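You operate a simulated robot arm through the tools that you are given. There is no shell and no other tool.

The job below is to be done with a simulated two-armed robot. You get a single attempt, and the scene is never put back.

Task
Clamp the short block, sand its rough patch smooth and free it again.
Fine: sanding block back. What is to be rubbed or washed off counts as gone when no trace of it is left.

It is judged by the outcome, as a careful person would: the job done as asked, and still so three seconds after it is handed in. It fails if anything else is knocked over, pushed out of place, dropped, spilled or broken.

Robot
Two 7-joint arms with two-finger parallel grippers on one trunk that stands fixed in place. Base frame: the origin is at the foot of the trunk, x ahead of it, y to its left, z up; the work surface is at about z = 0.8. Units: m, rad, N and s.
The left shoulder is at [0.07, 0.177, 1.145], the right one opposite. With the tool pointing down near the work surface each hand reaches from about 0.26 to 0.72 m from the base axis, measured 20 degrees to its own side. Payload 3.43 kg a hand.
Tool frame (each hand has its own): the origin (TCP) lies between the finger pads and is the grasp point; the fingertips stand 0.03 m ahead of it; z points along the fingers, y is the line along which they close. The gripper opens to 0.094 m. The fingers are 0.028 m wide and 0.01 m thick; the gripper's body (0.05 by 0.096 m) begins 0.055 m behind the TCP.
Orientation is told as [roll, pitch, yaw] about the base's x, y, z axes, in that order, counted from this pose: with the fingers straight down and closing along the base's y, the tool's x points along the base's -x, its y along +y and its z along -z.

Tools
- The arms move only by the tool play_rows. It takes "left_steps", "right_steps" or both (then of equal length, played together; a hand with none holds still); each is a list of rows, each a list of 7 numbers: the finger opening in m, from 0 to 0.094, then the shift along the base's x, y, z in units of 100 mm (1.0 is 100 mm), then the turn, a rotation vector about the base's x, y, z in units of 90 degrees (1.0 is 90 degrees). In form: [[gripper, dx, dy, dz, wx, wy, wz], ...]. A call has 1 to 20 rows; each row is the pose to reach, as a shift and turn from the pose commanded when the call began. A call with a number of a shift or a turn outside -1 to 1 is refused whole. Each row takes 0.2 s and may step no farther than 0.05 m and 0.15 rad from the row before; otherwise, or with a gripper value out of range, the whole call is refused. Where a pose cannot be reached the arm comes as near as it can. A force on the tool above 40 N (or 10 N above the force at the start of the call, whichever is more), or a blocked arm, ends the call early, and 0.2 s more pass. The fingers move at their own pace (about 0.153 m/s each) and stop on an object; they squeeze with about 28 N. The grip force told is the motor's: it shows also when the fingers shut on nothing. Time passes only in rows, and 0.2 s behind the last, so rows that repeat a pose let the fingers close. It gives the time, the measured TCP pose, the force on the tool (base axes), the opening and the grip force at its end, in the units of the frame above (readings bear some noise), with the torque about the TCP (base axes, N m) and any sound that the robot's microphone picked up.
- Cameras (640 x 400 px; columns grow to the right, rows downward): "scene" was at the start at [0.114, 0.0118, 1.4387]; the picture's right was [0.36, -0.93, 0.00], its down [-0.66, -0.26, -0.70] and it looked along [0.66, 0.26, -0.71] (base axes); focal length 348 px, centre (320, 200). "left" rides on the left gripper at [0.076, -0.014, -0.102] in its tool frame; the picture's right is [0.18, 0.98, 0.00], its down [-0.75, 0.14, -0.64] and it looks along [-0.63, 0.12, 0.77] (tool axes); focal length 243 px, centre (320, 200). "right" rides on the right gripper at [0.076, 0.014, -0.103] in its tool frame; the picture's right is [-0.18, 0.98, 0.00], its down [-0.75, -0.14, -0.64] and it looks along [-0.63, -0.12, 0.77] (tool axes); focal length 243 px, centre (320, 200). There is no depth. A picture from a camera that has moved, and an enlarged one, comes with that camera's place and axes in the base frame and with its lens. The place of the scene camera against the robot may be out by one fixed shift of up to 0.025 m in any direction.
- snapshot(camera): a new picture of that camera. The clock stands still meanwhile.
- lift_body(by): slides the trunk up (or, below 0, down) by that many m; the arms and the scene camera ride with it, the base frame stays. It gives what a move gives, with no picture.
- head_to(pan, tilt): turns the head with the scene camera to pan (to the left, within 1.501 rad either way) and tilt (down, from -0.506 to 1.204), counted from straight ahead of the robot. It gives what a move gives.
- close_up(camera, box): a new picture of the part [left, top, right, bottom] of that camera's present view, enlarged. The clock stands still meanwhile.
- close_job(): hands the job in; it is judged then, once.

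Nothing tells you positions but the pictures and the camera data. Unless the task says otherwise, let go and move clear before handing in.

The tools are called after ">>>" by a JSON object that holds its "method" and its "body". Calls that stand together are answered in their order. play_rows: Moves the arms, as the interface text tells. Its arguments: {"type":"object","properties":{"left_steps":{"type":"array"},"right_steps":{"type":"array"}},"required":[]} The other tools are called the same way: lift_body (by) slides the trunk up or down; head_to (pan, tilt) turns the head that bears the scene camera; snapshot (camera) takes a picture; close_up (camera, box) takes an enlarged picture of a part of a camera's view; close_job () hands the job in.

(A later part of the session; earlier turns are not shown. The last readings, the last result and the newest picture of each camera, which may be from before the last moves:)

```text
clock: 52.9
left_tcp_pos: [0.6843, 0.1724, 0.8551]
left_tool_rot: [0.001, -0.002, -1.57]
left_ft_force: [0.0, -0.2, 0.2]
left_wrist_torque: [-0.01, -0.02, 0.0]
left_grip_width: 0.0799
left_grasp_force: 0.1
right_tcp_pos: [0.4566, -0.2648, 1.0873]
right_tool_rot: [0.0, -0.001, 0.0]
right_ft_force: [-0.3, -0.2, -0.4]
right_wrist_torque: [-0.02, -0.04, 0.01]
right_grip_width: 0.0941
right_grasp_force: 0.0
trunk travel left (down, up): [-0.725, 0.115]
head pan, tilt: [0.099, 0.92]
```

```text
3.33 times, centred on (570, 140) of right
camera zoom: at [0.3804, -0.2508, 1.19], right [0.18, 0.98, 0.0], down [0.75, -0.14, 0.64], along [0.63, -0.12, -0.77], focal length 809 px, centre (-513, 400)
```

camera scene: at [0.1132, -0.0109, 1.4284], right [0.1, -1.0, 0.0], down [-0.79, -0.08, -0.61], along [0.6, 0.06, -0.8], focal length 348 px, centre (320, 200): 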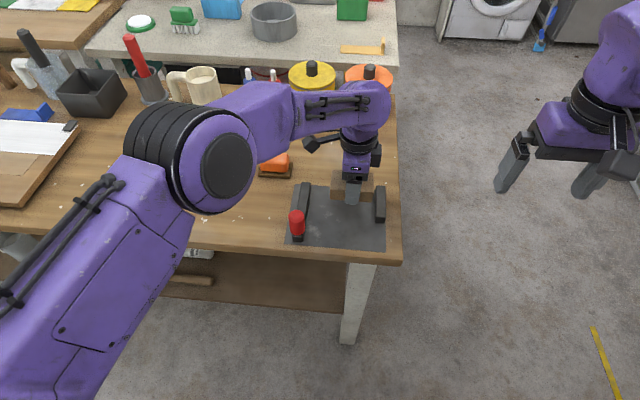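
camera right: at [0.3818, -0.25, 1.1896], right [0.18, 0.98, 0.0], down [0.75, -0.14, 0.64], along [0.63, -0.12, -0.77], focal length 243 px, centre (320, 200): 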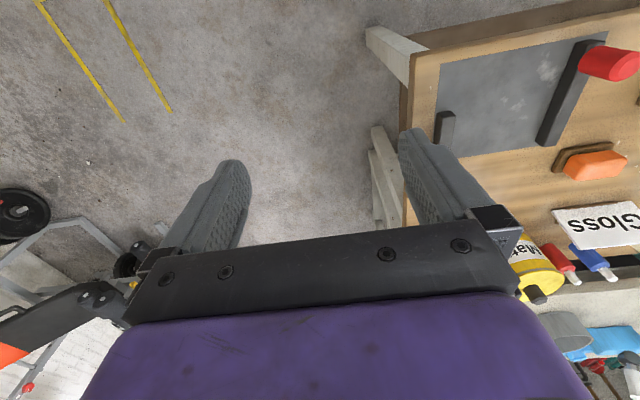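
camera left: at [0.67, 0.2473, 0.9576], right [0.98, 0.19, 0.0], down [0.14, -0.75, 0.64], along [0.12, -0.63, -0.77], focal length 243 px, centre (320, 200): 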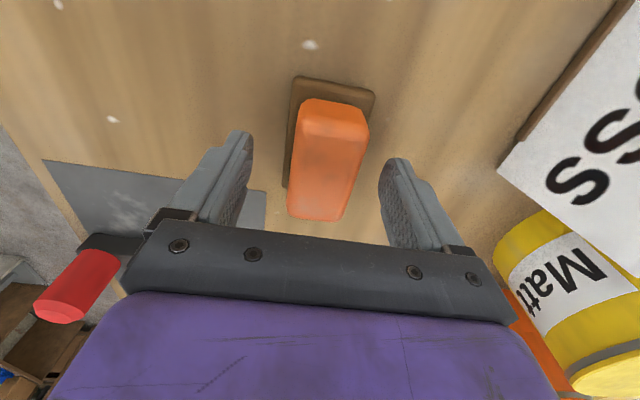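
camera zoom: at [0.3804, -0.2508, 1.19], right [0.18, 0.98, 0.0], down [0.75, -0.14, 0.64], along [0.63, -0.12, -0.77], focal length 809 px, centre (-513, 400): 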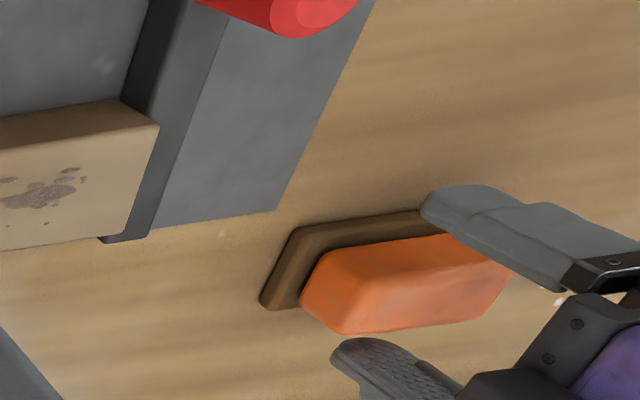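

The fingers straddle the sanding block. I'll shift a few millimetres to centre along its length and close.

>>> {"method": "play_rows", "body": {"left_steps": [[0.08, 0.02, -0.03, -0.02, 0, 0, 0], [0.08, 0.02, -0.03, -0.03, 0, 0, 0], [0.05, 0.02, -0.03, -0.03, 0, 0, 0], [0.03, 0.02, -0.03, -0.03, 0, 0, 0], [0.02, 0.02, -0.03, -0.03, 0, 0, 0], [0.02, 0.02, -0.03, -0.03, 0, 0, 0]]}}

>>> {"method": "close_up", "body": {"camera": "scene", "box": [220, 100, 340, 200]}}

>>> {"method": "snapshot", "body": {"camera": "left"}}

```text
clock: 54.3
left_tcp_pos: [0.6844, 0.1701, 0.8555]
left_tool_rot: [0.003, -0.001, -1.57]
left_ft_force: [7.2, 0.8, 12.5]
left_wrist_torque: [0.04, -0.08, -0.06]
left_grip_width: 0.0387
left_grasp_force: 27.9
right_tcp_pos: [0.4549, -0.2658, 1.088]
right_tool_rot: [0.0, -0.003, 0.001]
right_ft_force: [-0.1, 0.1, -0.9]
right_wrist_torque: [-0.01, 0.01, -0.02]
right_grip_width: 0.0941
right_grasp_force: 0.0
trunk travel left (down, up): [-0.725, 0.115]
head pan, tilt: [0.099, 0.92]
```

```text
4.00 times, centred on (280, 150) of scene
camera zoom: at [0.1117, -0.0108, 1.4287], right [0.1, -1.0, 0.0], down [-0.79, -0.08, -0.61], along [0.6, 0.06, -0.8], focal length 1391 px, centre (480, 400)
```

zoom: 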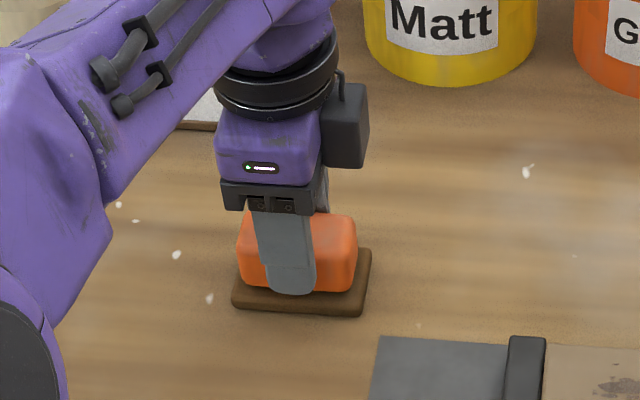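

```text
taken
camera left: at [0.6693, 0.2459, 0.9578], right [0.98, 0.19, 0.0], down [0.14, -0.75, 0.64], along [0.12, -0.63, -0.77], focal length 243 px, centre (320, 200)
```

left: 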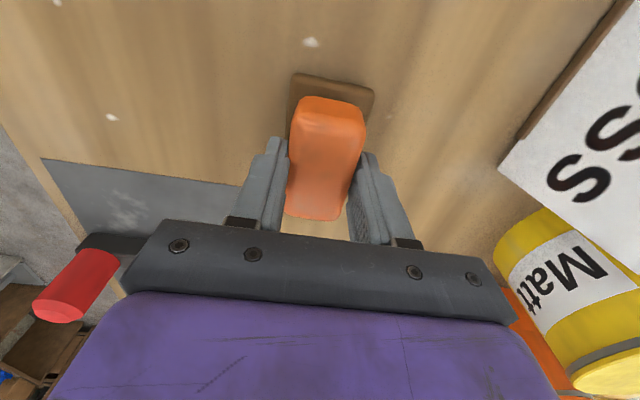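

The fingers hold the sanding block (39 mm) with some upward force, so the tips may be brushing the tray. I'll lift slightly and check that the tray stays put.

>>> {"method": "play_rows", "body": {"left_steps": [[0.02, 0, 0, 0.05, 0, 0, 0], [0.02, 0, 0, 0.1, 0, 0, 0], [0.02, 0, 0, 0.2, 0, 0, 0], [0.02, 0, 0, 0.35, 0, 0, 0]]}}

>>> {"method": "close_up", "body": {"camera": "scene", "box": [220, 100, 340, 200]}}

>>> {"method": "close_up", "body": {"camera": "right", "box": [500, 80, 640, 200]}}

>>> {"method": "close_up", "body": {"camera": "left", "box": [240, 60, 420, 240]}}

```text
clock: 55.3
left_tcp_pos: [0.6866, 0.1699, 0.8873]
left_tool_rot: [-0.001, 0.001, -1.568]
left_ft_force: [-0.2, 0.4, -0.9]
left_wrist_torque: [-0.03, -0.01, 0.0]
left_grip_width: 0.0372
left_grasp_force: 28.0
left hand out of reach, approached as far as the arm can: row 1
right_tcp_pos: [0.4567, -0.2661, 1.0882]
right_tool_rot: [0.001, -0.001, 0.0]
right_ft_force: [0.9, 0.7, 0.5]
right_wrist_torque: [-0.01, 0.02, -0.01]
right_grip_width: 0.0941
right_grasp_force: 0.0
trunk travel left (down, up): [-0.725, 0.115]
head pan, tilt: [0.099, 0.92]
```

```text
4.00 times, centred on (280, 150) of scene
camera zoom: at [0.1124, -0.0104, 1.4285], right [0.1, -1.0, 0.0], down [-0.79, -0.08, -0.61], along [0.6, 0.06, -0.8], focal length 1391 px, centre (480, 400)
```

zoom: 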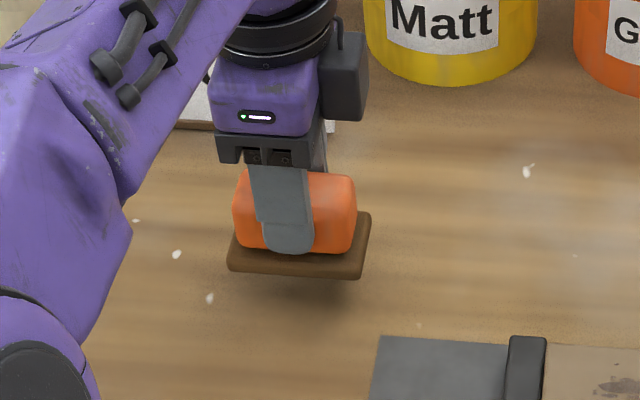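

```text
3.33 times, centred on (570, 140) of right
camera zoom: at [0.38, -0.2508, 1.19], right [0.18, 0.98, 0.0], down [0.75, -0.14, 0.64], along [0.63, -0.12, -0.77], focal length 809 px, centre (-513, 400)
```

zoom: 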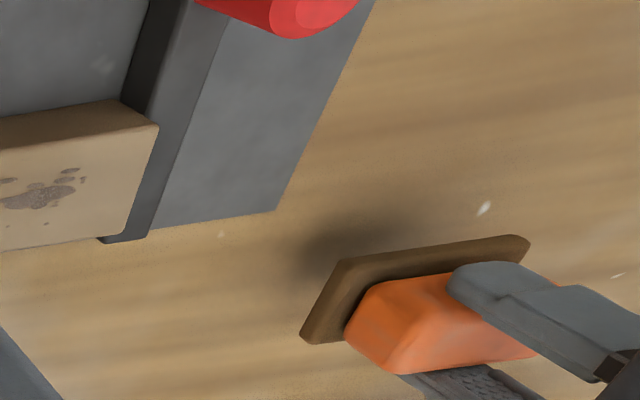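

```text
2.22 times, centred on (330, 150) of left
camera zoom: at [0.6718, 0.2446, 0.9893], right [0.98, 0.19, 0.0], down [0.14, -0.75, 0.64], along [0.12, -0.63, -0.77], focal length 539 px, centre (298, 311)
```

zoom: 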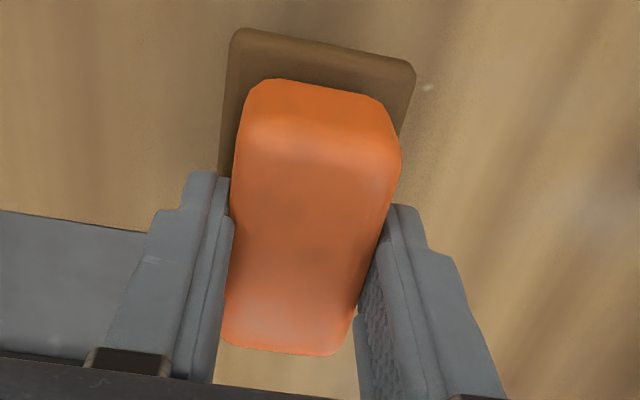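

The brown part is the sanding block's own base, so the whole tool came up together. Its sole is about 0.055 m below the TCP. I'll carry it over the clamped block.

>>> {"method": "play_rows", "body": {"left_steps": [[0.02, 0, 0, 0.2, 0, 0, 0], [0.02, -0.05, -0.1, 0.4, 0, 0, 0], [0.02, -0.15, -0.3, 0.5, 0, 0, 0], [0.02, -0.25, -0.5, 0.5, 0, 0, 0], [0.02, -0.35, -0.7, 0.5, 0, 0, 0], [0.02, -0.45, -0.9, 0.5, 0, 0, 0], [0.02, -0.5, -1.0, 0.5, 0, 0, 0]]}}

>>> {"method": "play_rows", "body": {"left_steps": [[0.02, -0.1, -0.2, 0, 0, 0, 0], [0.02, -0.2, -0.4, 0, 0, 0, 0], [0.02, -0.28, -0.6, 0, 0, 0, 0], [0.02, -0.33, -0.8, 0, 0, 0, 0], [0.02, -0.38, -0.98, 0, 0, 0, 0], [0.02, -0.38, -0.98, 0, 0, 0, 0]]}}

>>> {"method": "close_up", "body": {"camera": "scene", "box": [280, 130, 420, 240]}}

>>> {"method": "snapshot", "body": {"camera": "left"}}

>>> {"method": "close_up", "body": {"camera": "right", "box": [400, 20, 640, 200]}}

```text
clock: 56.9
left_tcp_pos: [0.6666, 0.059, 0.9353]
left_tool_rot: [-0.001, -0.001, -1.57]
left_ft_force: [0.2, -0.4, -0.7]
left_wrist_torque: [0.01, -0.03, -0.01]
left_grip_width: 0.0374
left_grasp_force: 27.9
left hand out of reach, approached as far as the arm can: row 2, 3, 4, 5, 6, 7
right_tcp_pos: [0.4565, -0.2647, 1.0874]
right_tool_rot: [-0.001, -0.001, 0.002]
right_ft_force: [0.0, 0.3, 0.7]
right_wrist_torque: [0.01, -0.02, -0.02]
right_grip_width: 0.0941
right_grasp_force: 0.1
trunk travel left (down, up): [-0.725, 0.115]
head pan, tilt: [0.099, 0.92]
```

```text
clock: 58.3
left_tcp_pos: [0.6289, -0.0388, 0.9351]
left_tool_rot: [0.002, 0.0, -1.57]
left_ft_force: [-0.7, -0.4, -0.6]
left_wrist_torque: [-0.01, 0.01, 0.03]
left_grip_width: 0.0375
left_grasp_force: 27.7
left hand out of reach, approached as far as the arm can: row 1, 2, 3, 4
right_tcp_pos: [0.4553, -0.2647, 1.0866]
right_tool_rot: [0.0, -0.002, -0.001]
right_ft_force: [0.1, -0.5, 0.1]
right_wrist_torque: [0.0, -0.02, 0.02]
right_grip_width: 0.094
right_grasp_force: 0.0
trunk travel left (down, up): [-0.725, 0.115]
head pan, tilt: [0.099, 0.92]
```

```text
3.64 times, centred on (350, 185) of scene
camera zoom: at [0.113, -0.0098, 1.4284], right [0.1, -1.0, 0.0], down [-0.79, -0.08, -0.61], along [0.6, 0.06, -0.8], focal length 1264 px, centre (211, 254)
```

zoom: 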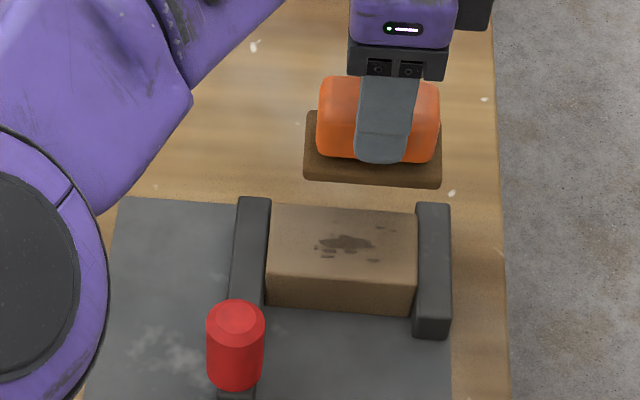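

```text
taken
camera left: at [0.6139, 0.0366, 1.0383], right [0.98, 0.19, 0.0], down [0.14, -0.75, 0.64], along [0.12, -0.63, -0.77], focal length 243 px, centre (320, 200)
```

left: 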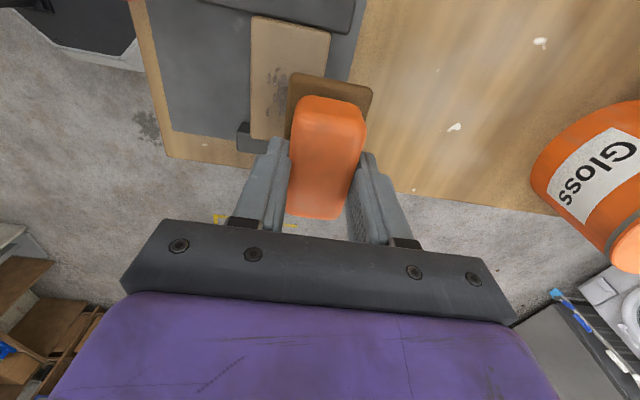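

```text
2.22 times, centred on (520, 110) of right
camera zoom: at [0.3805, -0.2504, 1.19], right [0.18, 0.98, 0.0], down [0.75, -0.14, 0.64], along [0.63, -0.12, -0.77], focal length 539 px, centre (-124, 400)
```

zoom: 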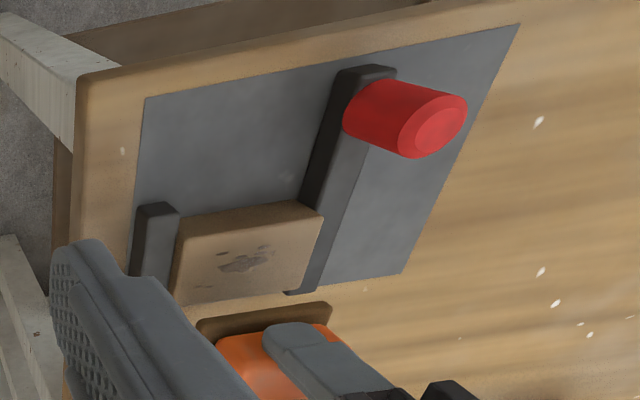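

The patch is at about x 0.582–0.614, y -0.058 to -0.007. I'll move the sanding block over it and begin lowering it.

>>> {"method": "play_rows", "body": {"left_steps": [[0.02, -0.1, 0.02, 0, 0, 0, 0], [0.02, -0.2, 0.04, 0, 0, 0, 0], [0.02, -0.31, 0.06, -0.1, 0, 0, 0], [0.02, -0.31, 0.06, -0.25, 0, 0, 0], [0.02, -0.31, 0.06, -0.35, 0, 0, 0], [0.02, -0.31, 0.06, -0.37, 0, 0, 0], [0.02, -0.31, 0.06, -0.39, 0, 0, 0], [0.02, -0.31, 0.06, -0.41, 0, 0, 0]]}}

>>> {"method": "close_up", "body": {"camera": "scene", "box": [280, 130, 420, 240]}}

```text
clock: 60.1
left_tcp_pos: [0.5976, -0.0328, 0.8955]
left_tool_rot: [0.0, -0.001, -1.568]
left_ft_force: [-1.0, 0.1, -0.8]
left_wrist_torque: [0.01, 0.01, 0.02]
left_grip_width: 0.0374
left_grasp_force: 28.0
right_tcp_pos: [0.4556, -0.2648, 1.0881]
right_tool_rot: [0.0, -0.002, 0.001]
right_ft_force: [-0.8, 0.8, 1.1]
right_wrist_torque: [0.03, 0.03, -0.01]
right_grip_width: 0.094
right_grasp_force: 0.1
trunk travel left (down, up): [-0.725, 0.115]
head pan, tilt: [0.099, 0.92]
```

```text
3.64 times, centred on (350, 185) of scene
camera zoom: at [0.1127, -0.0106, 1.4285], right [0.1, -1.0, 0.0], down [-0.79, -0.08, -0.61], along [0.6, 0.06, -0.8], focal length 1264 px, centre (211, 254)
```

zoom: 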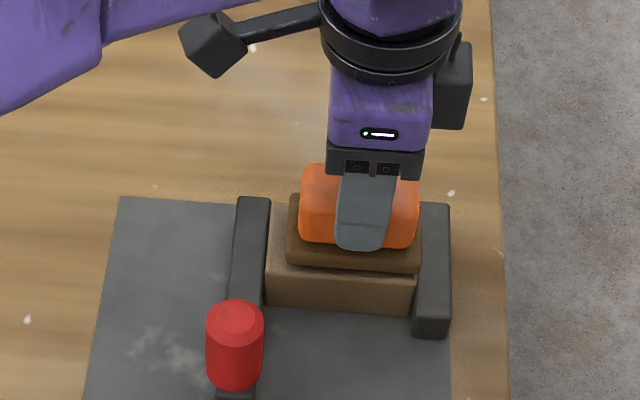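

The sole is just above the block. I'll lower in millimetre steps until it presses lightly.

>>> {"method": "play_rows", "body": {"left_steps": [[0.02, 0, 0, -0.01, 0, 0, 0], [0.02, 0, 0, -0.02, 0, 0, 0], [0.02, 0, 0, -0.03, 0, 0, 0], [0.02, 0, 0, -0.04, 0, 0, 0]]}}

```text
clock: 61.1
left_tcp_pos: [0.5984, -0.0317, 0.8913]
left_tool_rot: [0.0, -0.001, -1.569]
left_ft_force: [0.4, 0.0, -0.7]
left_wrist_torque: [0.01, 0.01, 0.0]
left_grip_width: 0.0372
left_grasp_force: 28.0
right_tcp_pos: [0.4564, -0.2652, 1.0872]
right_tool_rot: [0.0, -0.002, -0.001]
right_ft_force: [-0.1, 0.1, 0.2]
right_wrist_torque: [-0.01, -0.02, 0.01]
right_grip_width: 0.0941
right_grasp_force: 0.0
trunk travel left (down, up): [-0.725, 0.115]
head pan, tilt: [0.099, 0.92]
```

>>> {"method": "play_rows", "body": {"left_steps": [[0.02, 0, 0, -0.01, 0, 0, 0], [0.02, 0, 0, -0.02, 0, 0, 0], [0.02, 0, 0, -0.03, 0, 0, 0]]}}

```text
clock: 61.9
left_tcp_pos: [0.598, -0.0313, 0.8907]
left_tool_rot: [0.006, 0.001, -1.569]
left_ft_force: [2.0, 1.4, 12.5]
left_wrist_torque: [0.07, 0.22, -0.04]
left_grip_width: 0.0375
left_grasp_force: 28.3
right_tcp_pos: [0.4552, -0.2652, 1.0879]
right_tool_rot: [0.0, -0.002, 0.0]
right_ft_force: [0.3, 0.6, 0.7]
right_wrist_torque: [0.01, -0.01, 0.01]
right_grip_width: 0.0939
right_grasp_force: 0.0
trunk travel left (down, up): [-0.725, 0.115]
head pan, tilt: [0.099, 0.92]
```

There's contact at about 12 N, a good sanding pressure. I'll do a first set of small strokes and check that the block stays put.

>>> {"method": "play_rows", "body": {"left_steps": [[0.02, 0.1, 0, 0, 0, 0, 0], [0.02, 0.15, 0.08, 0, 0, 0, 0], [0.02, 0, 0.12, 0, 0, 0, 0], [0.02, -0.15, 0.08, 0, 0, 0, 0], [0.02, -0.15, -0.08, 0, 0, 0, 0], [0.02, 0, -0.12, 0, 0, 0, 0], [0.02, 0.15, -0.08, 0, 0, 0, 0], [0.02, 0.15, 0.08, 0, 0, 0, 0], [0.02, 0, 0.12, 0, 0, 0, 0], [0.02, -0.15, 0.08, 0, 0, 0, 0], [0.02, -0.15, -0.08, 0, 0, 0, 0], [0.02, 0, -0.12, 0, 0, 0, 0], [0.02, 0.15, -0.08, 0, 0, 0, 0], [0.02, 0.15, 0.08, 0, 0, 0, 0], [0.02, 0, 0.12, 0, 0, 0, 0], [0.02, -0.15, 0, 0, 0, 0, 0], [0.02, 0, -0.12, 0, 0, 0, 0], [0.02, 0.15, 0, 0, 0, 0, 0], [0.02, 0, 0, 0, 0, 0, 0]]}}

>>> {"method": "close_up", "body": {"camera": "scene", "box": [280, 130, 420, 240]}}

>>> {"method": "close_up", "body": {"camera": "right", "box": [400, 20, 640, 200]}}

```text
clock: 65.9
left_tcp_pos: [0.5997, -0.0308, 0.8912]
left_tool_rot: [0.006, 0.001, -1.568]
left_ft_force: [10.2, -0.4, 19.7]
left_wrist_torque: [-0.03, -0.26, -0.01]
left_grip_width: 0.0374
left_grasp_force: 28.4
right_tcp_pos: [0.4549, -0.2654, 1.0884]
right_tool_rot: [-0.001, -0.003, 0.0]
right_ft_force: [-0.6, 0.7, 0.1]
right_wrist_torque: [-0.03, 0.0, 0.01]
right_grip_width: 0.0941
right_grasp_force: 0.1
trunk travel left (down, up): [-0.725, 0.115]
head pan, tilt: [0.099, 0.92]
```

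```text
3.64 times, centred on (350, 185) of scene
camera zoom: at [0.1107, -0.01, 1.4288], right [0.1, -1.0, 0.0], down [-0.79, -0.08, -0.61], along [0.6, 0.06, -0.79], focal length 1264 px, centre (211, 254)
```

zoom: 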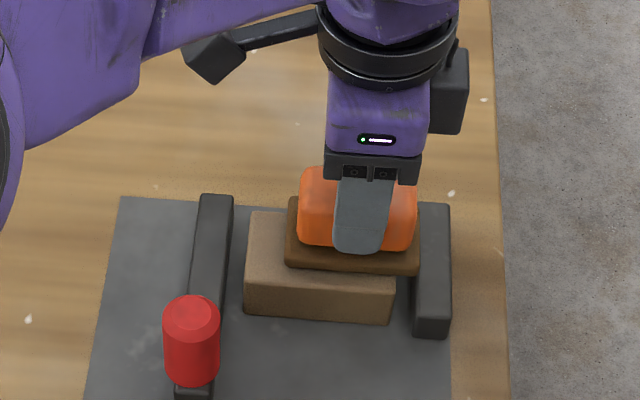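

```text
2.22 times, centred on (520, 110) of right
camera zoom: at [0.3787, -0.2504, 1.1909], right [0.18, 0.98, 0.0], down [0.75, -0.14, 0.64], along [0.63, -0.12, -0.76], focal length 539 px, centre (-124, 400)
```

zoom: 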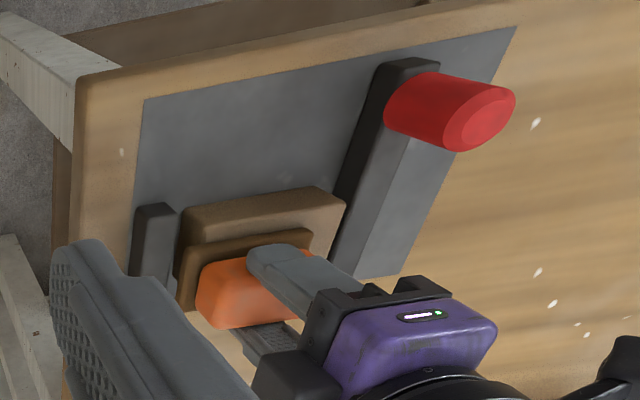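

The sanding friction shifted the block and slid the jaw back, so the jaw is held only by light friction. I'll lift the sanding block and look at the situation before changing the approach.

>>> {"method": "play_rows", "body": {"left_steps": [[0.02, 0, 0, 0.05, 0, 0, 0], [0.02, 0, 0, 0.2, 0, 0, 0], [0.02, 0, 0, 0.4, 0, 0, 0], [0.02, 0.1, 0.05, 0.5, 0, 0, 0], [0.02, 0.3, 0.1, 0.5, 0, 0, 0], [0.02, 0.5, 0.15, 0.5, 0, 0, 0]]}}

>>> {"method": "close_up", "body": {"camera": "scene", "box": [280, 130, 420, 240]}}

>>> {"method": "close_up", "body": {"camera": "right", "box": [400, 20, 640, 200]}}

>>> {"method": "snapshot", "body": {"camera": "left"}}

```text
clock: 67.3
left_tcp_pos: [0.6378, -0.0126, 0.939]
left_tool_rot: [-0.003, 0.003, -1.568]
left_ft_force: [0.2, -0.6, -1.0]
left_wrist_torque: [-0.02, -0.02, 0.01]
left_grip_width: 0.0376
left_grasp_force: 27.7
left hand out of reach, approached as far as the arm can: row 6
right_tcp_pos: [0.4554, -0.2646, 1.0872]
right_tool_rot: [-0.001, -0.002, -0.001]
right_ft_force: [-0.8, 0.4, 0.3]
right_wrist_torque: [-0.01, 0.02, -0.02]
right_grip_width: 0.094
right_grasp_force: 0.2
trunk travel left (down, up): [-0.725, 0.115]
head pan, tilt: [0.099, 0.92]
```

```text
3.64 times, centred on (350, 185) of scene
camera zoom: at [0.1126, -0.0101, 1.4285], right [0.1, -1.0, 0.0], down [-0.79, -0.08, -0.61], along [0.6, 0.06, -0.8], focal length 1264 px, centre (211, 254)
```

zoom: 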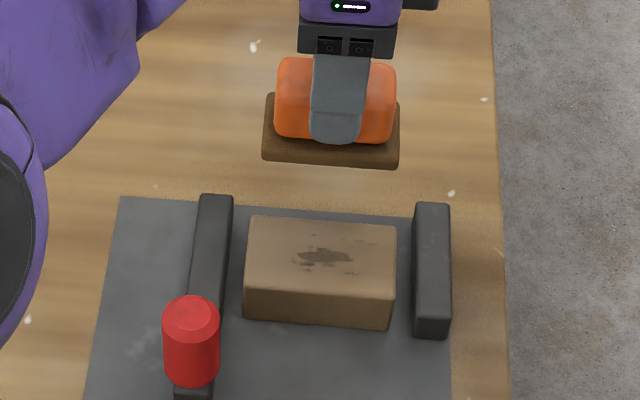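

```text
2.22 times, centred on (520, 110) of right
camera zoom: at [0.3802, -0.2506, 1.1901], right [0.18, 0.98, 0.0], down [0.75, -0.14, 0.64], along [0.63, -0.12, -0.77], focal length 539 px, centre (-124, 400)
```

zoom: 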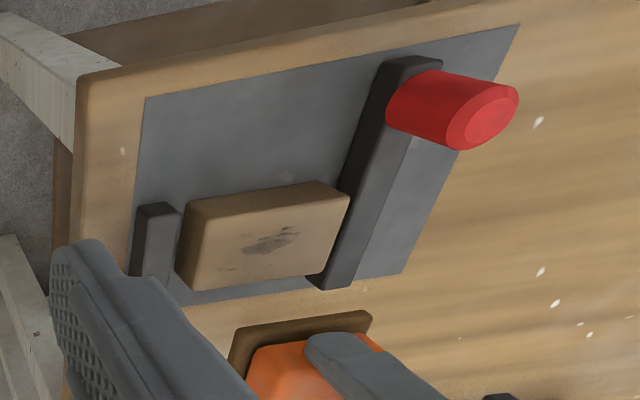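

```text
taken
camera left: at [0.6238, 0.0617, 1.0417], right [0.98, 0.19, 0.0], down [0.14, -0.75, 0.64], along [0.12, -0.63, -0.77], focal length 243 px, centre (320, 200)
```

left: 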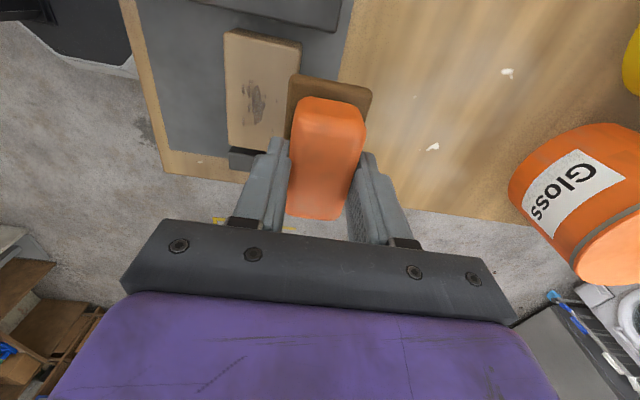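

The block moved about 1 cm, and it and the fixture are otherwise fine. I'll compare the patch to before and look for any lock on the clamp.

>>> {"method": "close_up", "body": {"camera": "scene", "box": [325, 180, 395, 225]}}

>>> {"method": "close_up", "body": {"camera": "right", "box": [530, 40, 600, 95]}}

>>> {"method": "close_up", "body": {"camera": "left", "box": [200, 0, 360, 180]}}

>>> {"method": "close_up", "body": {"camera": "scene", "box": [310, 180, 350, 240]}}

```text
8.89 times, centred on (360, 202) of scene
camera zoom: at [0.1126, -0.0101, 1.4285], right [0.1, -1.0, 0.0], down [-0.79, -0.08, -0.61], along [0.6, 0.06, -0.8], focal length 3090 px, centre (-36, 178)
```

zoom: 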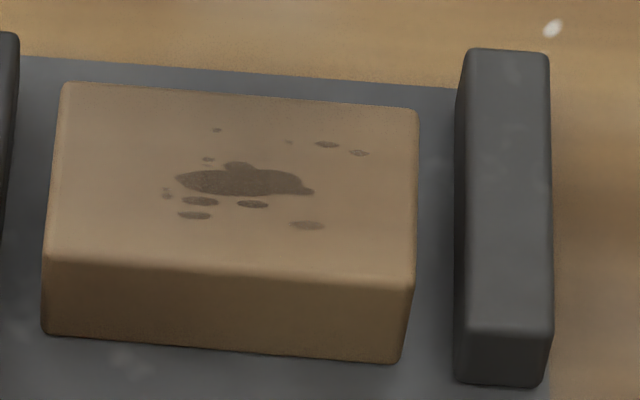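

```text
7.27 times, centred on (565, 68) of right
camera zoom: at [0.3802, -0.2506, 1.1901], right [0.18, 0.98, 0.0], down [0.75, -0.14, 0.64], along [0.63, -0.12, -0.77], focal length 1764 px, centre (-1462, 1164)
```

zoom: 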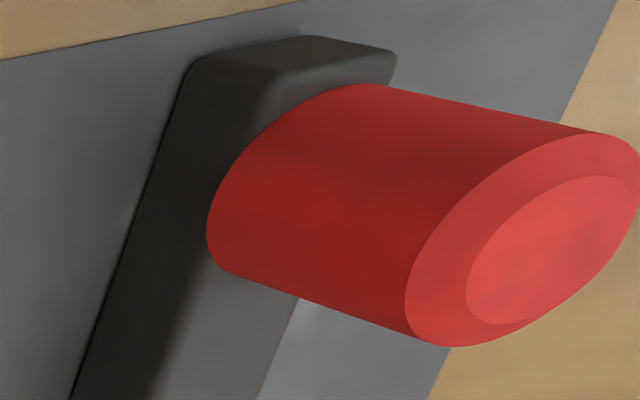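

```text
2.22 times, centred on (280, 90) of left
camera zoom: at [0.6238, 0.0617, 1.0417], right [0.98, 0.19, 0.0], down [0.14, -0.75, 0.64], along [0.12, -0.63, -0.77], focal length 539 px, centre (409, 444)
```

zoom: 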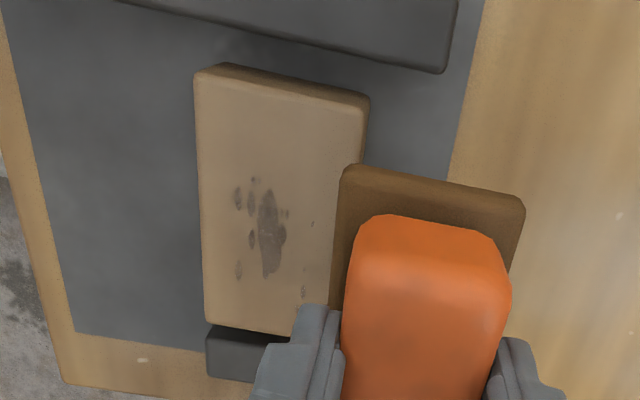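

```text
6.67 times, centred on (330, 210) of scene
camera zoom: at [0.1126, -0.0101, 1.4285], right [0.1, -1.0, 0.0], down [-0.79, -0.08, -0.61], along [0.6, 0.06, -0.8], focal length 2318 px, centre (253, 133)
```

zoom: 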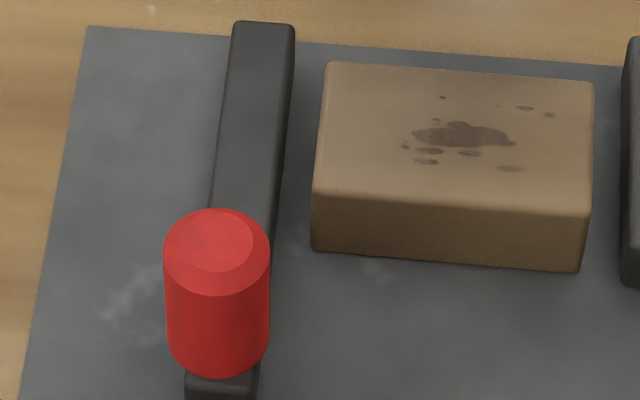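

The patch has already faded in part, but the jaw needs holding: plain friction isn't enough. I'll have the right hand grip the red knob from the robot side (tilted, clear of the left arm) and hold the clamp shut while the left hand sands. First I'll move the left hand aside and tilt the right hand.

>>> {"method": "play_rows", "body": {"left_steps": [[0.02, -0.01, 0.15, 0.05, 0, 0, 0], [0.02, -0.02, 0.3, 0.1, 0, 0, 0], [0.02, -0.04, 0.45, 0.15, 0, 0, 0], [0.02, -0.06, 0.6, 0.2, 0, 0, 0], [0.02, -0.08, 0.75, 0.2, 0, 0, 0], [0.02, -0.1, 0.9, 0.2, 0, 0, 0], [0.02, -0.1, 1.0, 0.2, 0, 0, 0]], "right_steps": [[0.094, 0, 0, 0, 0, -0.07, 0], [0.094, 0, 0, 0, 0, -0.14, 0], [0.094, 0, 0, 0, 0, -0.21, 0], [0.094, 0, 0, 0, 0, -0.28, 0], [0.094, 0, 0, 0, 0, -0.36, 0], [0.094, 0, 0, 0, 0, -0.43, 0], [0.094, 0, 0, 0, 0, -0.5, 0]]}}

>>> {"method": "snapshot", "body": {"camera": "scene"}}

>>> {"method": "snapshot", "body": {"camera": "right"}}

```text
clock: 68.9
left_tcp_pos: [0.6281, 0.0877, 0.9601]
left_tool_rot: [-0.001, 0.0, -1.57]
left_ft_force: [-0.7, 0.3, -0.7]
left_wrist_torque: [-0.03, 0.01, 0.01]
left_grip_width: 0.0372
left_grasp_force: 28.0
right_tcp_pos: [0.4559, -0.2646, 1.0873]
right_tool_rot: [0.0, -0.789, -0.001]
right_ft_force: [-0.2, 0.2, -0.4]
right_wrist_torque: [0.01, 0.0, -0.02]
right_grip_width: 0.0941
right_grasp_force: 0.0
trunk travel left (down, up): [-0.725, 0.115]
head pan, tilt: [0.099, 0.92]
```

```text
taken
camera scene: at [0.1123, -0.0106, 1.4285], right [0.1, -1.0, 0.0], down [-0.79, -0.08, -0.61], along [0.6, 0.06, -0.8], focal length 348 px, centre (320, 200)
```

scene: 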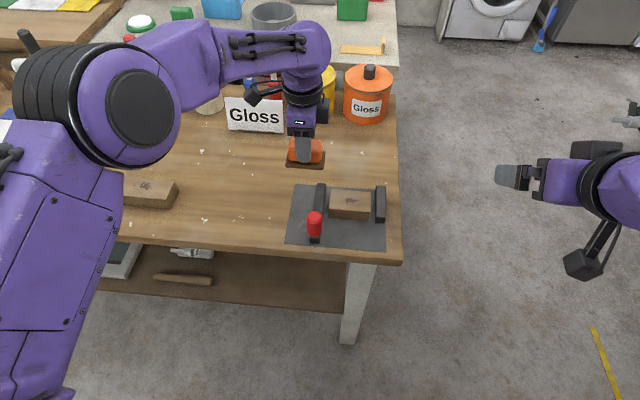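

```text
taken
camera right: at [0.3295, -0.2506, 1.1064], right [0.13, 0.98, 0.13], down [0.08, -0.14, 0.99], along [0.99, -0.12, -0.09], focal length 243 px, centre (320, 200)
```

right: 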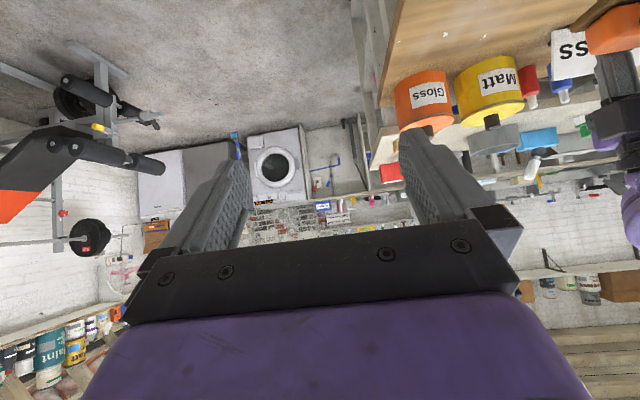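

The right hand tilted fine. I'll bring it round in front of the bench toward the knob in stages, keeping the left arm still.

>>> {"method": "play_rows", "body": {"right_steps": [[0.094, 0, 0.2, -0.12, 0, 0, 0], [0.094, 0, 0.4, -0.24, 0, 0, 0], [0.094, 0, 0.6, -0.36, 0, 0, 0], [0.094, 0, 0.8, -0.48, 0, 0, 0], [0.094, 0, 1.0, -0.6, 0, 0, 0]]}}

>>> {"method": "play_rows", "body": {"right_steps": [[0.094, 0, 0.2, -0.12, 0, 0, 0], [0.094, 0, 0.4, -0.24, 0, 0, 0], [0.094, 0, 0.6, -0.36, 0, 0, 0], [0.094, 0, 0.8, -0.48, 0, 0, 0], [0.094, -0.1, 1.0, -0.6, 0, 0, 0]]}}

>>> {"method": "snapshot", "body": {"camera": "scene"}}

```text
clock: 70.1
left_tcp_pos: [0.6291, 0.0887, 0.9601]
left_tool_rot: [-0.001, -0.001, -1.57]
left_ft_force: [0.1, 1.1, -1.7]
left_wrist_torque: [-0.04, -0.01, 0.0]
left_grip_width: 0.0373
left_grasp_force: 27.3
right_tcp_pos: [0.456, -0.1635, 1.0257]
right_tool_rot: [-0.001, -0.788, 0.001]
right_ft_force: [0.2, 0.7, 0.4]
right_wrist_torque: [0.03, -0.01, 0.0]
right_grip_width: 0.0938
right_grasp_force: 0.0
trunk travel left (down, up): [-0.725, 0.115]
head pan, tilt: [0.099, 0.92]
```

```text
clock: 71.3
left_tcp_pos: [0.6291, 0.0889, 0.9596]
left_tool_rot: [0.0, -0.001, -1.568]
left_ft_force: [-0.7, 0.2, -1.4]
left_wrist_torque: [-0.01, -0.02, 0.04]
left_grip_width: 0.0372
left_grasp_force: 28.0
right_tcp_pos: [0.4472, -0.0631, 0.9673]
right_tool_rot: [0.0, -0.787, 0.0]
right_ft_force: [0.0, 0.6, -0.2]
right_wrist_torque: [-0.01, 0.0, -0.01]
right_grip_width: 0.094
right_grasp_force: 0.1
trunk travel left (down, up): [-0.725, 0.115]
head pan, tilt: [0.099, 0.92]
```

```text
taken
camera scene: at [0.1126, -0.0089, 1.4285], right [0.1, -1.0, 0.0], down [-0.79, -0.08, -0.61], along [0.6, 0.06, -0.8], focal length 348 px, centre (320, 200)
```

scene: 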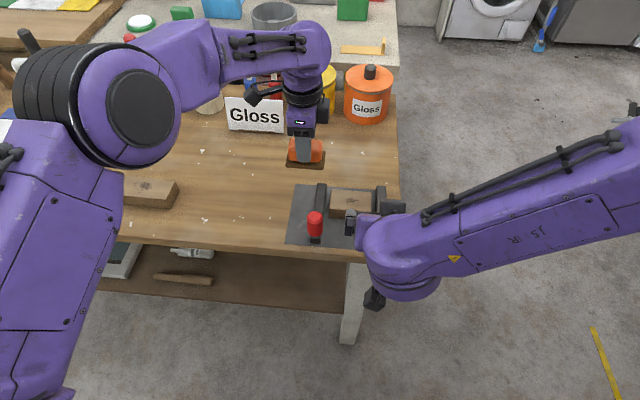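

There's plenty of clearance between the arms. I'll continue to just in front of the knob.

>>> {"method": "play_rows", "body": {"right_steps": [[0.094, 0, 0.2, -0.1, 0, 0, 0], [0.094, 0, 0.4, -0.2, 0, 0, 0], [0.094, 0, 0.6, -0.3, 0, 0, 0], [0.094, 0, 0.8, -0.4, 0, 0, 0], [0.094, 0, 1.0, -0.5, 0, 0, 0]]}}

>>> {"method": "play_rows", "body": {"right_steps": [[0.094, 0, 0.1, -0.1, 0, 0, 0], [0.094, 0, 0.22, -0.2, 0, 0, 0], [0.094, 0, 0.22, -0.3, 0, 0, 0]]}}

>>> {"method": "snapshot", "body": {"camera": "scene"}}

>>> {"method": "snapshot", "body": {"camera": "right"}}

>>> {"method": "snapshot", "body": {"camera": "left"}}

```text
clock: 72.5
left_tcp_pos: [0.6287, 0.0885, 0.9586]
left_tool_rot: [-0.002, 0.0, -1.569]
left_ft_force: [-0.2, 0.3, -0.1]
left_wrist_torque: [0.0, 0.03, 0.03]
left_grip_width: 0.0374
left_grasp_force: 28.0
right_tcp_pos: [0.4469, 0.0371, 0.9184]
right_tool_rot: [0.0, -0.787, 0.0]
right_ft_force: [0.4, -0.1, -0.7]
right_wrist_torque: [0.02, -0.03, 0.01]
right_grip_width: 0.0941
right_grasp_force: 0.1
trunk travel left (down, up): [-0.725, 0.115]
head pan, tilt: [0.099, 0.92]
```

```text
clock: 73.3
left_tcp_pos: [0.6278, 0.0871, 0.9601]
left_tool_rot: [0.002, 0.001, -1.57]
left_ft_force: [-0.1, 0.5, -1.1]
left_wrist_torque: [0.01, -0.01, 0.01]
left_grip_width: 0.0373
left_grasp_force: 27.9
right_tcp_pos: [0.4465, 0.0564, 0.889]
right_tool_rot: [-0.002, -0.788, -0.002]
right_ft_force: [-0.2, 1.0, 0.1]
right_wrist_torque: [0.0, -0.01, -0.01]
right_grip_width: 0.0939
right_grasp_force: 0.1
trunk travel left (down, up): [-0.725, 0.115]
head pan, tilt: [0.099, 0.92]
```

```text
taken
camera scene: at [0.1128, -0.0106, 1.4285], right [0.1, -1.0, 0.0], down [-0.79, -0.08, -0.61], along [0.6, 0.06, -0.8], focal length 348 px, centre (320, 200)
```

scene: 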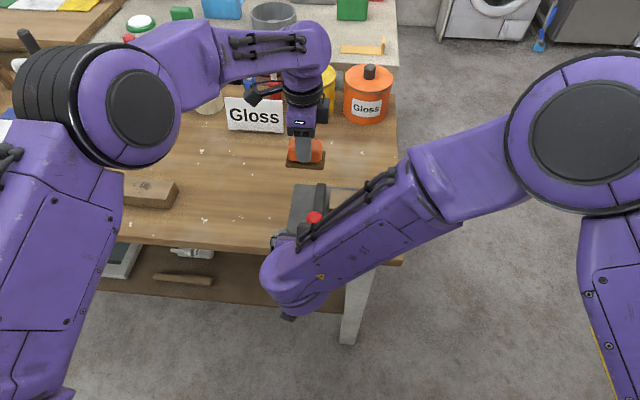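

```text
taken
camera right: at [0.3203, 0.0707, 0.9069], right [0.13, 0.98, 0.13], down [0.08, -0.14, 0.99], along [0.99, -0.12, -0.09], focal length 243 px, centre (320, 200)
```

right: 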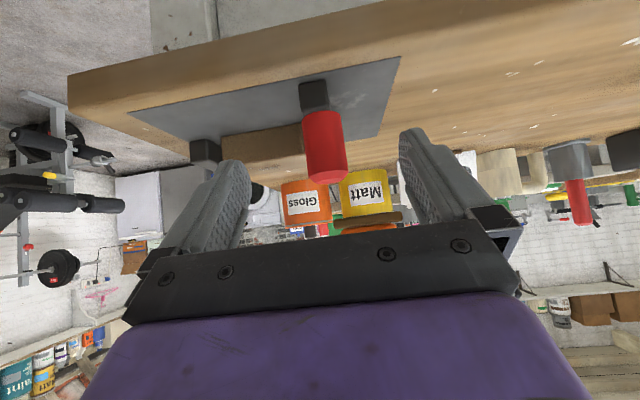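

```text
taken
camera left: at [0.6138, 0.1617, 1.0622], right [0.98, 0.19, 0.0], down [0.14, -0.75, 0.64], along [0.12, -0.63, -0.77], focal length 243 px, centre (320, 200)
```

left: 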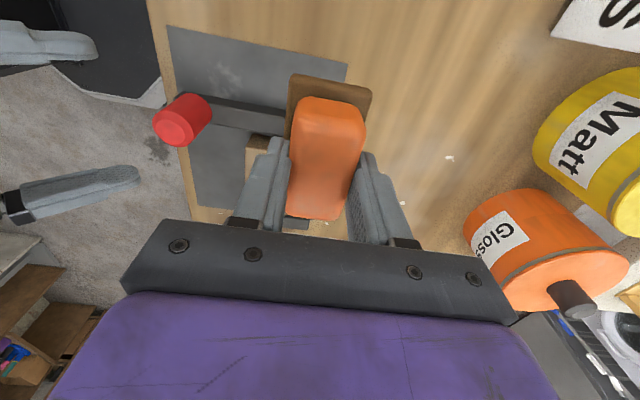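

The knob is centred between the right fingers. I'll advance around it and close.

>>> {"method": "play_rows", "body": {"right_steps": [[0.094, 0.15, 0.02, 0, 0, 0, 0], [0.094, 0.3, 0.02, -0.05, 0, 0, 0], [0.094, 0.45, 0.02, -0.13, 0, 0, 0], [0.094, 0.61, 0.02, -0.21, 0, 0, 0]]}}

>>> {"method": "snapshot", "body": {"camera": "right"}}

>>> {"method": "close_up", "body": {"camera": "left", "box": [60, 10, 320, 220]}}

```text
clock: 74.3
left_tcp_pos: [0.6284, 0.0872, 0.9595]
left_tool_rot: [-0.002, -0.001, -1.57]
left_ft_force: [-0.2, -0.3, -1.3]
left_wrist_torque: [0.02, 0.0, 0.01]
left_grip_width: 0.0374
left_grasp_force: 28.3
right_tcp_pos: [0.5077, 0.0586, 0.8651]
right_tool_rot: [-0.001, -0.785, 0.0]
right_ft_force: [-0.3, -0.3, 0.0]
right_wrist_torque: [-0.01, -0.03, 0.02]
right_grip_width: 0.0939
right_grasp_force: 0.1
trunk travel left (down, up): [-0.725, 0.115]
head pan, tilt: [0.099, 0.92]
```

```text
taken
camera right: at [0.382, 0.0734, 0.8849], right [0.13, 0.98, 0.13], down [0.08, -0.14, 0.99], along [0.99, -0.12, -0.1], focal length 243 px, centre (320, 200)
```

right: 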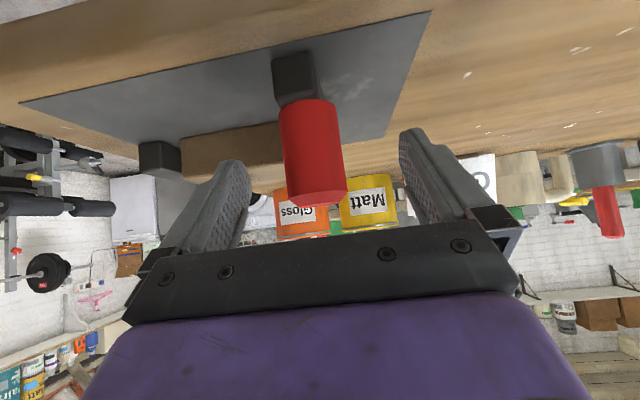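

```text
1.90 times, centred on (190, 115) of left
camera zoom: at [0.6142, 0.162, 1.0618], right [0.98, 0.19, 0.0], down [0.14, -0.75, 0.64], along [0.12, -0.63, -0.77], focal length 462 px, centre (568, 362)
```

zoom: 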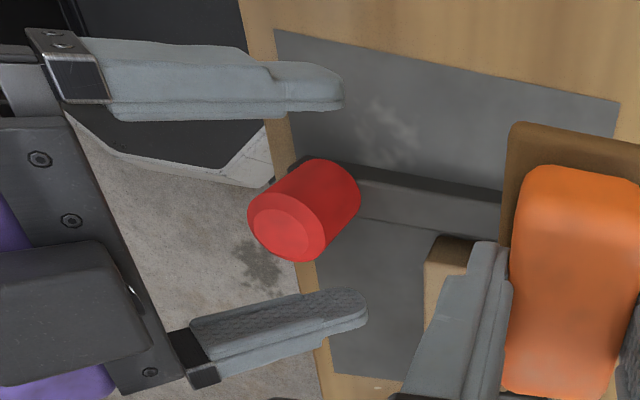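

The right fingers straddle the knob well. Closing.

>>> {"method": "play_rows", "body": {"right_steps": [[0.06, 0, 0, 0, 0, 0, 0], [0.03, 0, 0, 0, 0, 0, 0], [0.02, 0, 0, 0, 0, 0, 0], [0.02, 0, 0, 0, 0, 0, 0]]}}

>>> {"method": "play_rows", "body": {"right_steps": [[0.02, 0, -0.03, 0, 0, 0, 0], [0.02, 0, -0.06, 0, 0, 0, 0], [0.02, 0, -0.09, 0, 0, 0, 0], [0.02, 0, -0.12, 0, 0, 0, 0], [0.02, 0, -0.15, 0, 0, 0, 0]]}}

>>> {"method": "snapshot", "body": {"camera": "right"}}

>>> {"method": "close_up", "body": {"camera": "left", "box": [60, 10, 320, 220]}}

```text
clock: 75.3
left_tcp_pos: [0.6282, 0.0868, 0.959]
left_tool_rot: [-0.001, 0.0, -1.567]
left_ft_force: [0.4, 0.2, -1.0]
left_wrist_torque: [0.02, -0.01, -0.01]
left_grip_width: 0.0372
left_grasp_force: 28.1
right_tcp_pos: [0.5085, 0.0579, 0.8668]
right_tool_rot: [-0.001, -0.787, -0.003]
right_ft_force: [-2.5, -4.1, -1.7]
right_wrist_torque: [-0.06, -0.01, 0.15]
right_grip_width: 0.0303
right_grasp_force: 45.2
trunk travel left (down, up): [-0.725, 0.115]
head pan, tilt: [0.099, 0.92]
```

```text
clock: 76.5
left_tcp_pos: [0.6297, 0.0877, 0.9606]
left_tool_rot: [0.0, 0.0, -1.569]
left_ft_force: [0.3, -0.6, -1.4]
left_wrist_torque: [-0.02, -0.02, -0.01]
left_grip_width: 0.0371
left_grasp_force: 27.8
right_tcp_pos: [0.5074, 0.0441, 0.8671]
right_tool_rot: [0.001, -0.787, 0.001]
right_ft_force: [0.0, 4.0, -5.2]
right_wrist_torque: [0.63, 0.02, 0.29]
right_grip_width: 0.0304
right_grasp_force: 45.6
trunk travel left (down, up): [-0.725, 0.115]
head pan, tilt: [0.099, 0.92]
```

```text
taken
camera right: at [0.3812, 0.0584, 0.8852], right [0.13, 0.98, 0.13], down [0.08, -0.14, 0.99], along [0.99, -0.12, -0.1], focal length 243 px, centre (320, 200)
```

right: 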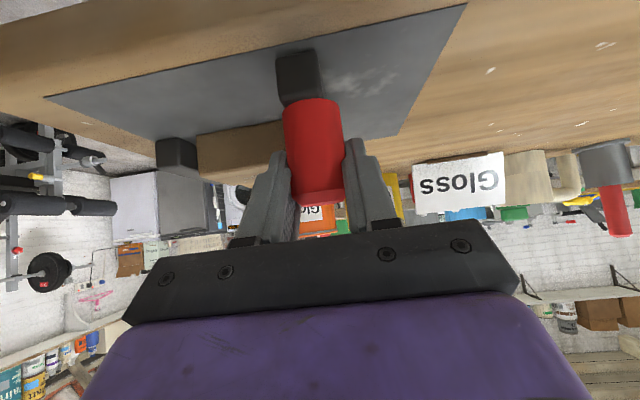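

```text
1.90 times, centred on (190, 115) of left
camera zoom: at [0.6142, 0.1627, 1.0617], right [0.98, 0.19, 0.0], down [0.14, -0.75, 0.64], along [0.12, -0.63, -0.77], focal length 462 px, centre (568, 362)
```

zoom: 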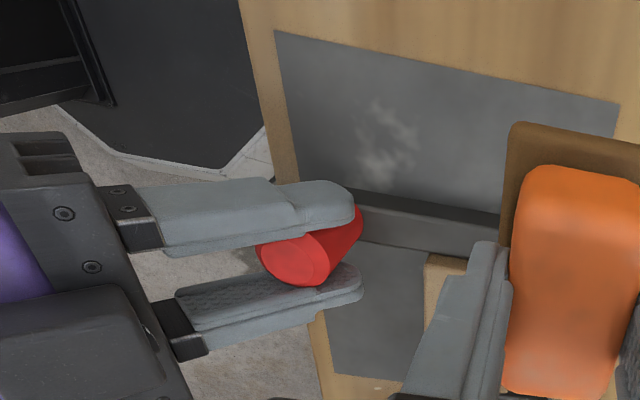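

The jaw follows the right hand with about 4 N of friction. I'll push on until the block is pressed against the fixed jaw.

>>> {"method": "play_rows", "body": {"right_steps": [[0.02, 0, -0.03, 0, 0, 0, 0], [0.02, 0, -0.06, 0, 0, 0, 0], [0.02, 0, -0.09, 0, 0, 0, 0], [0.02, 0, -0.12, 0, 0, 0, 0]]}}

>>> {"method": "snapshot", "body": {"camera": "right"}}

```text
clock: 77.5
left_tcp_pos: [0.6293, 0.0887, 0.9595]
left_tool_rot: [0.002, -0.001, -1.569]
left_ft_force: [0.0, 0.4, -1.3]
left_wrist_torque: [-0.02, 0.0, 0.03]
left_grip_width: 0.0372
left_grasp_force: 28.1
right_tcp_pos: [0.5072, 0.0328, 0.8672]
right_tool_rot: [-0.002, -0.787, 0.001]
right_ft_force: [-1.3, 6.4, -5.9]
right_wrist_torque: [0.5, -0.82, 0.03]
right_grip_width: 0.0302
right_grasp_force: 44.8
trunk travel left (down, up): [-0.725, 0.115]
head pan, tilt: [0.099, 0.92]
```

```text
taken
camera right: at [0.3812, 0.0472, 0.8851], right [0.13, 0.98, 0.13], down [0.08, -0.14, 0.99], along [0.99, -0.12, -0.09], focal length 243 px, centre (320, 200)
```

right: 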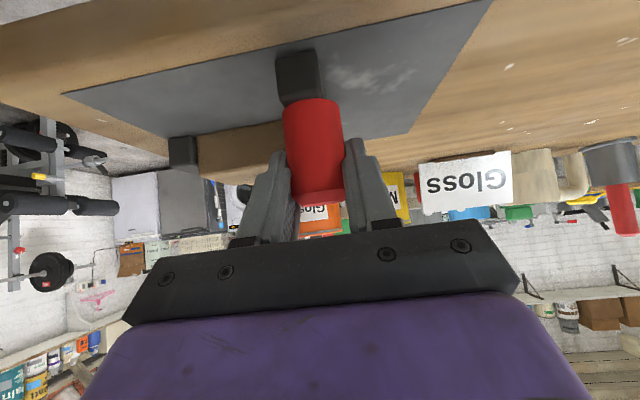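

Contact is just starting. I'll add a few more millimetres of push for a firm clamping force.

>>> {"method": "play_rows", "body": {"right_steps": [[0.02, 0, -0.02, 0, 0, 0, 0], [0.02, 0, -0.04, 0, 0, 0, 0], [0.02, 0, -0.06, 0, 0, 0, 0], [0.02, 0, -0.07, 0, 0, 0, 0]]}}

>>> {"method": "snapshot", "body": {"camera": "scene"}}

>>> {"method": "snapshot", "body": {"camera": "left"}}

```text
clock: 78.7
left_tcp_pos: [0.6307, 0.0874, 0.9585]
left_tool_rot: [-0.003, -0.003, -1.571]
left_ft_force: [-0.1, -1.5, -0.6]
left_wrist_torque: [0.02, -0.02, 0.06]
left_grip_width: 0.0373
left_grasp_force: 27.4
right_tcp_pos: [0.508, 0.0326, 0.8668]
right_tool_rot: [0.007, -0.783, 0.012]
right_ft_force: [3.2, 32.1, -7.5]
right_wrist_torque: [-0.07, -0.49, -0.13]
right_grip_width: 0.0303
right_grasp_force: 44.8
trunk travel left (down, up): [-0.725, 0.115]
head pan, tilt: [0.099, 0.92]
stopped in row 4 (right hand): the force on the tool passed its limit at 40 N (the readings are from after the stop); the commanded pose is now the measured one
```

```text
taken
camera scene: at [0.1153, -0.0051, 1.428], right [0.1, -1.0, 0.0], down [-0.79, -0.08, -0.6], along [0.6, 0.06, -0.8], focal length 348 px, centre (320, 200)
```

scene: 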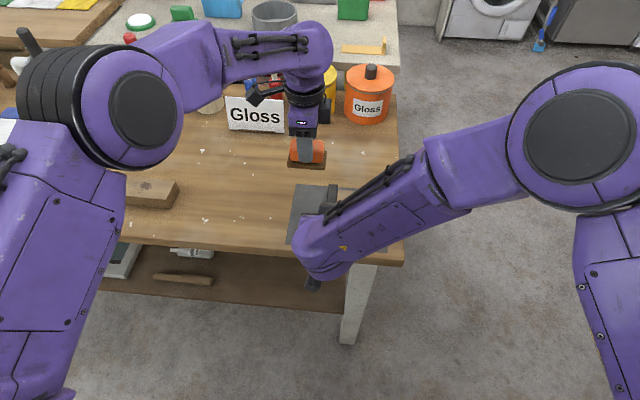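

```text
taken
camera left: at [0.6159, 0.1624, 1.0601], right [0.98, 0.18, 0.0], down [0.14, -0.75, 0.64], along [0.12, -0.63, -0.76], focal length 243 px, centre (320, 200)
```

left: 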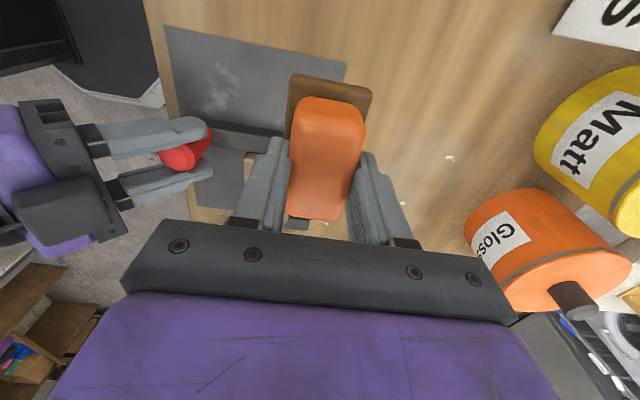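

It stopped at the force limit, so the commanded pose was reset. I'll settle and apply a moderate push of a few millimetres.

>>> {"method": "play_rows", "body": {"right_steps": [[0.02, 0, 0, 0, 0, 0, 0], [0.02, 0, 0, 0, 0, 0, 0]]}}

```text
clock: 79.3
left_tcp_pos: [0.6296, 0.0914, 0.9581]
left_tool_rot: [0.0, -0.005, -1.571]
left_ft_force: [0.2, -0.1, -1.8]
left_wrist_torque: [0.02, 0.0, 0.03]
left_grip_width: 0.0373
left_grasp_force: 28.8
right_tcp_pos: [0.5065, 0.0328, 0.8652]
right_tool_rot: [0.001, -0.785, 0.009]
right_ft_force: [3.3, 34.9, -3.7]
right_wrist_torque: [0.39, 0.33, -0.06]
right_grip_width: 0.03
right_grasp_force: 45.1
trunk travel left (down, up): [-0.725, 0.115]
head pan, tilt: [0.099, 0.92]
```

The clamp is held at about 35 N. I'll ease it a touch for margin and then bring the left hand with the sanding block back over the wood.

>>> {"method": "play_rows", "body": {"right_steps": [[0.02, 0, 0.01, 0, 0, 0, 0], [0.02, 0, 0.02, 0, 0, 0, 0], [0.02, 0, 0.02, 0, 0, 0, 0]]}}

>>> {"method": "snapshot", "body": {"camera": "left"}}

```text
clock: 80.1
left_tcp_pos: [0.6297, 0.0896, 0.9582]
left_tool_rot: [0.0, -0.005, -1.571]
left_ft_force: [-0.4, 0.8, -1.0]
left_wrist_torque: [-0.03, 0.02, 0.02]
left_grip_width: 0.0374
left_grasp_force: 28.0
right_tcp_pos: [0.5064, 0.0327, 0.8673]
right_tool_rot: [0.001, -0.786, 0.005]
right_ft_force: [2.2, 29.4, -0.8]
right_wrist_torque: [0.07, 1.32, -0.04]
right_grip_width: 0.0301
right_grasp_force: 45.5
trunk travel left (down, up): [-0.725, 0.115]
head pan, tilt: [0.099, 0.92]
```

```text
taken
camera left: at [0.6147, 0.1647, 1.0609], right [0.98, 0.18, 0.0], down [0.14, -0.75, 0.65], along [0.12, -0.63, -0.76], focal length 243 px, centre (320, 200)
```

left: 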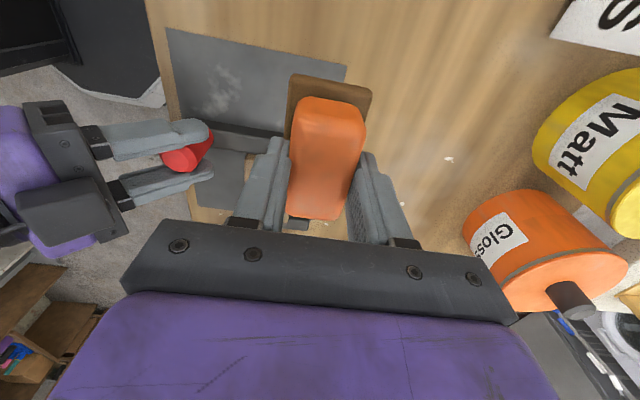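

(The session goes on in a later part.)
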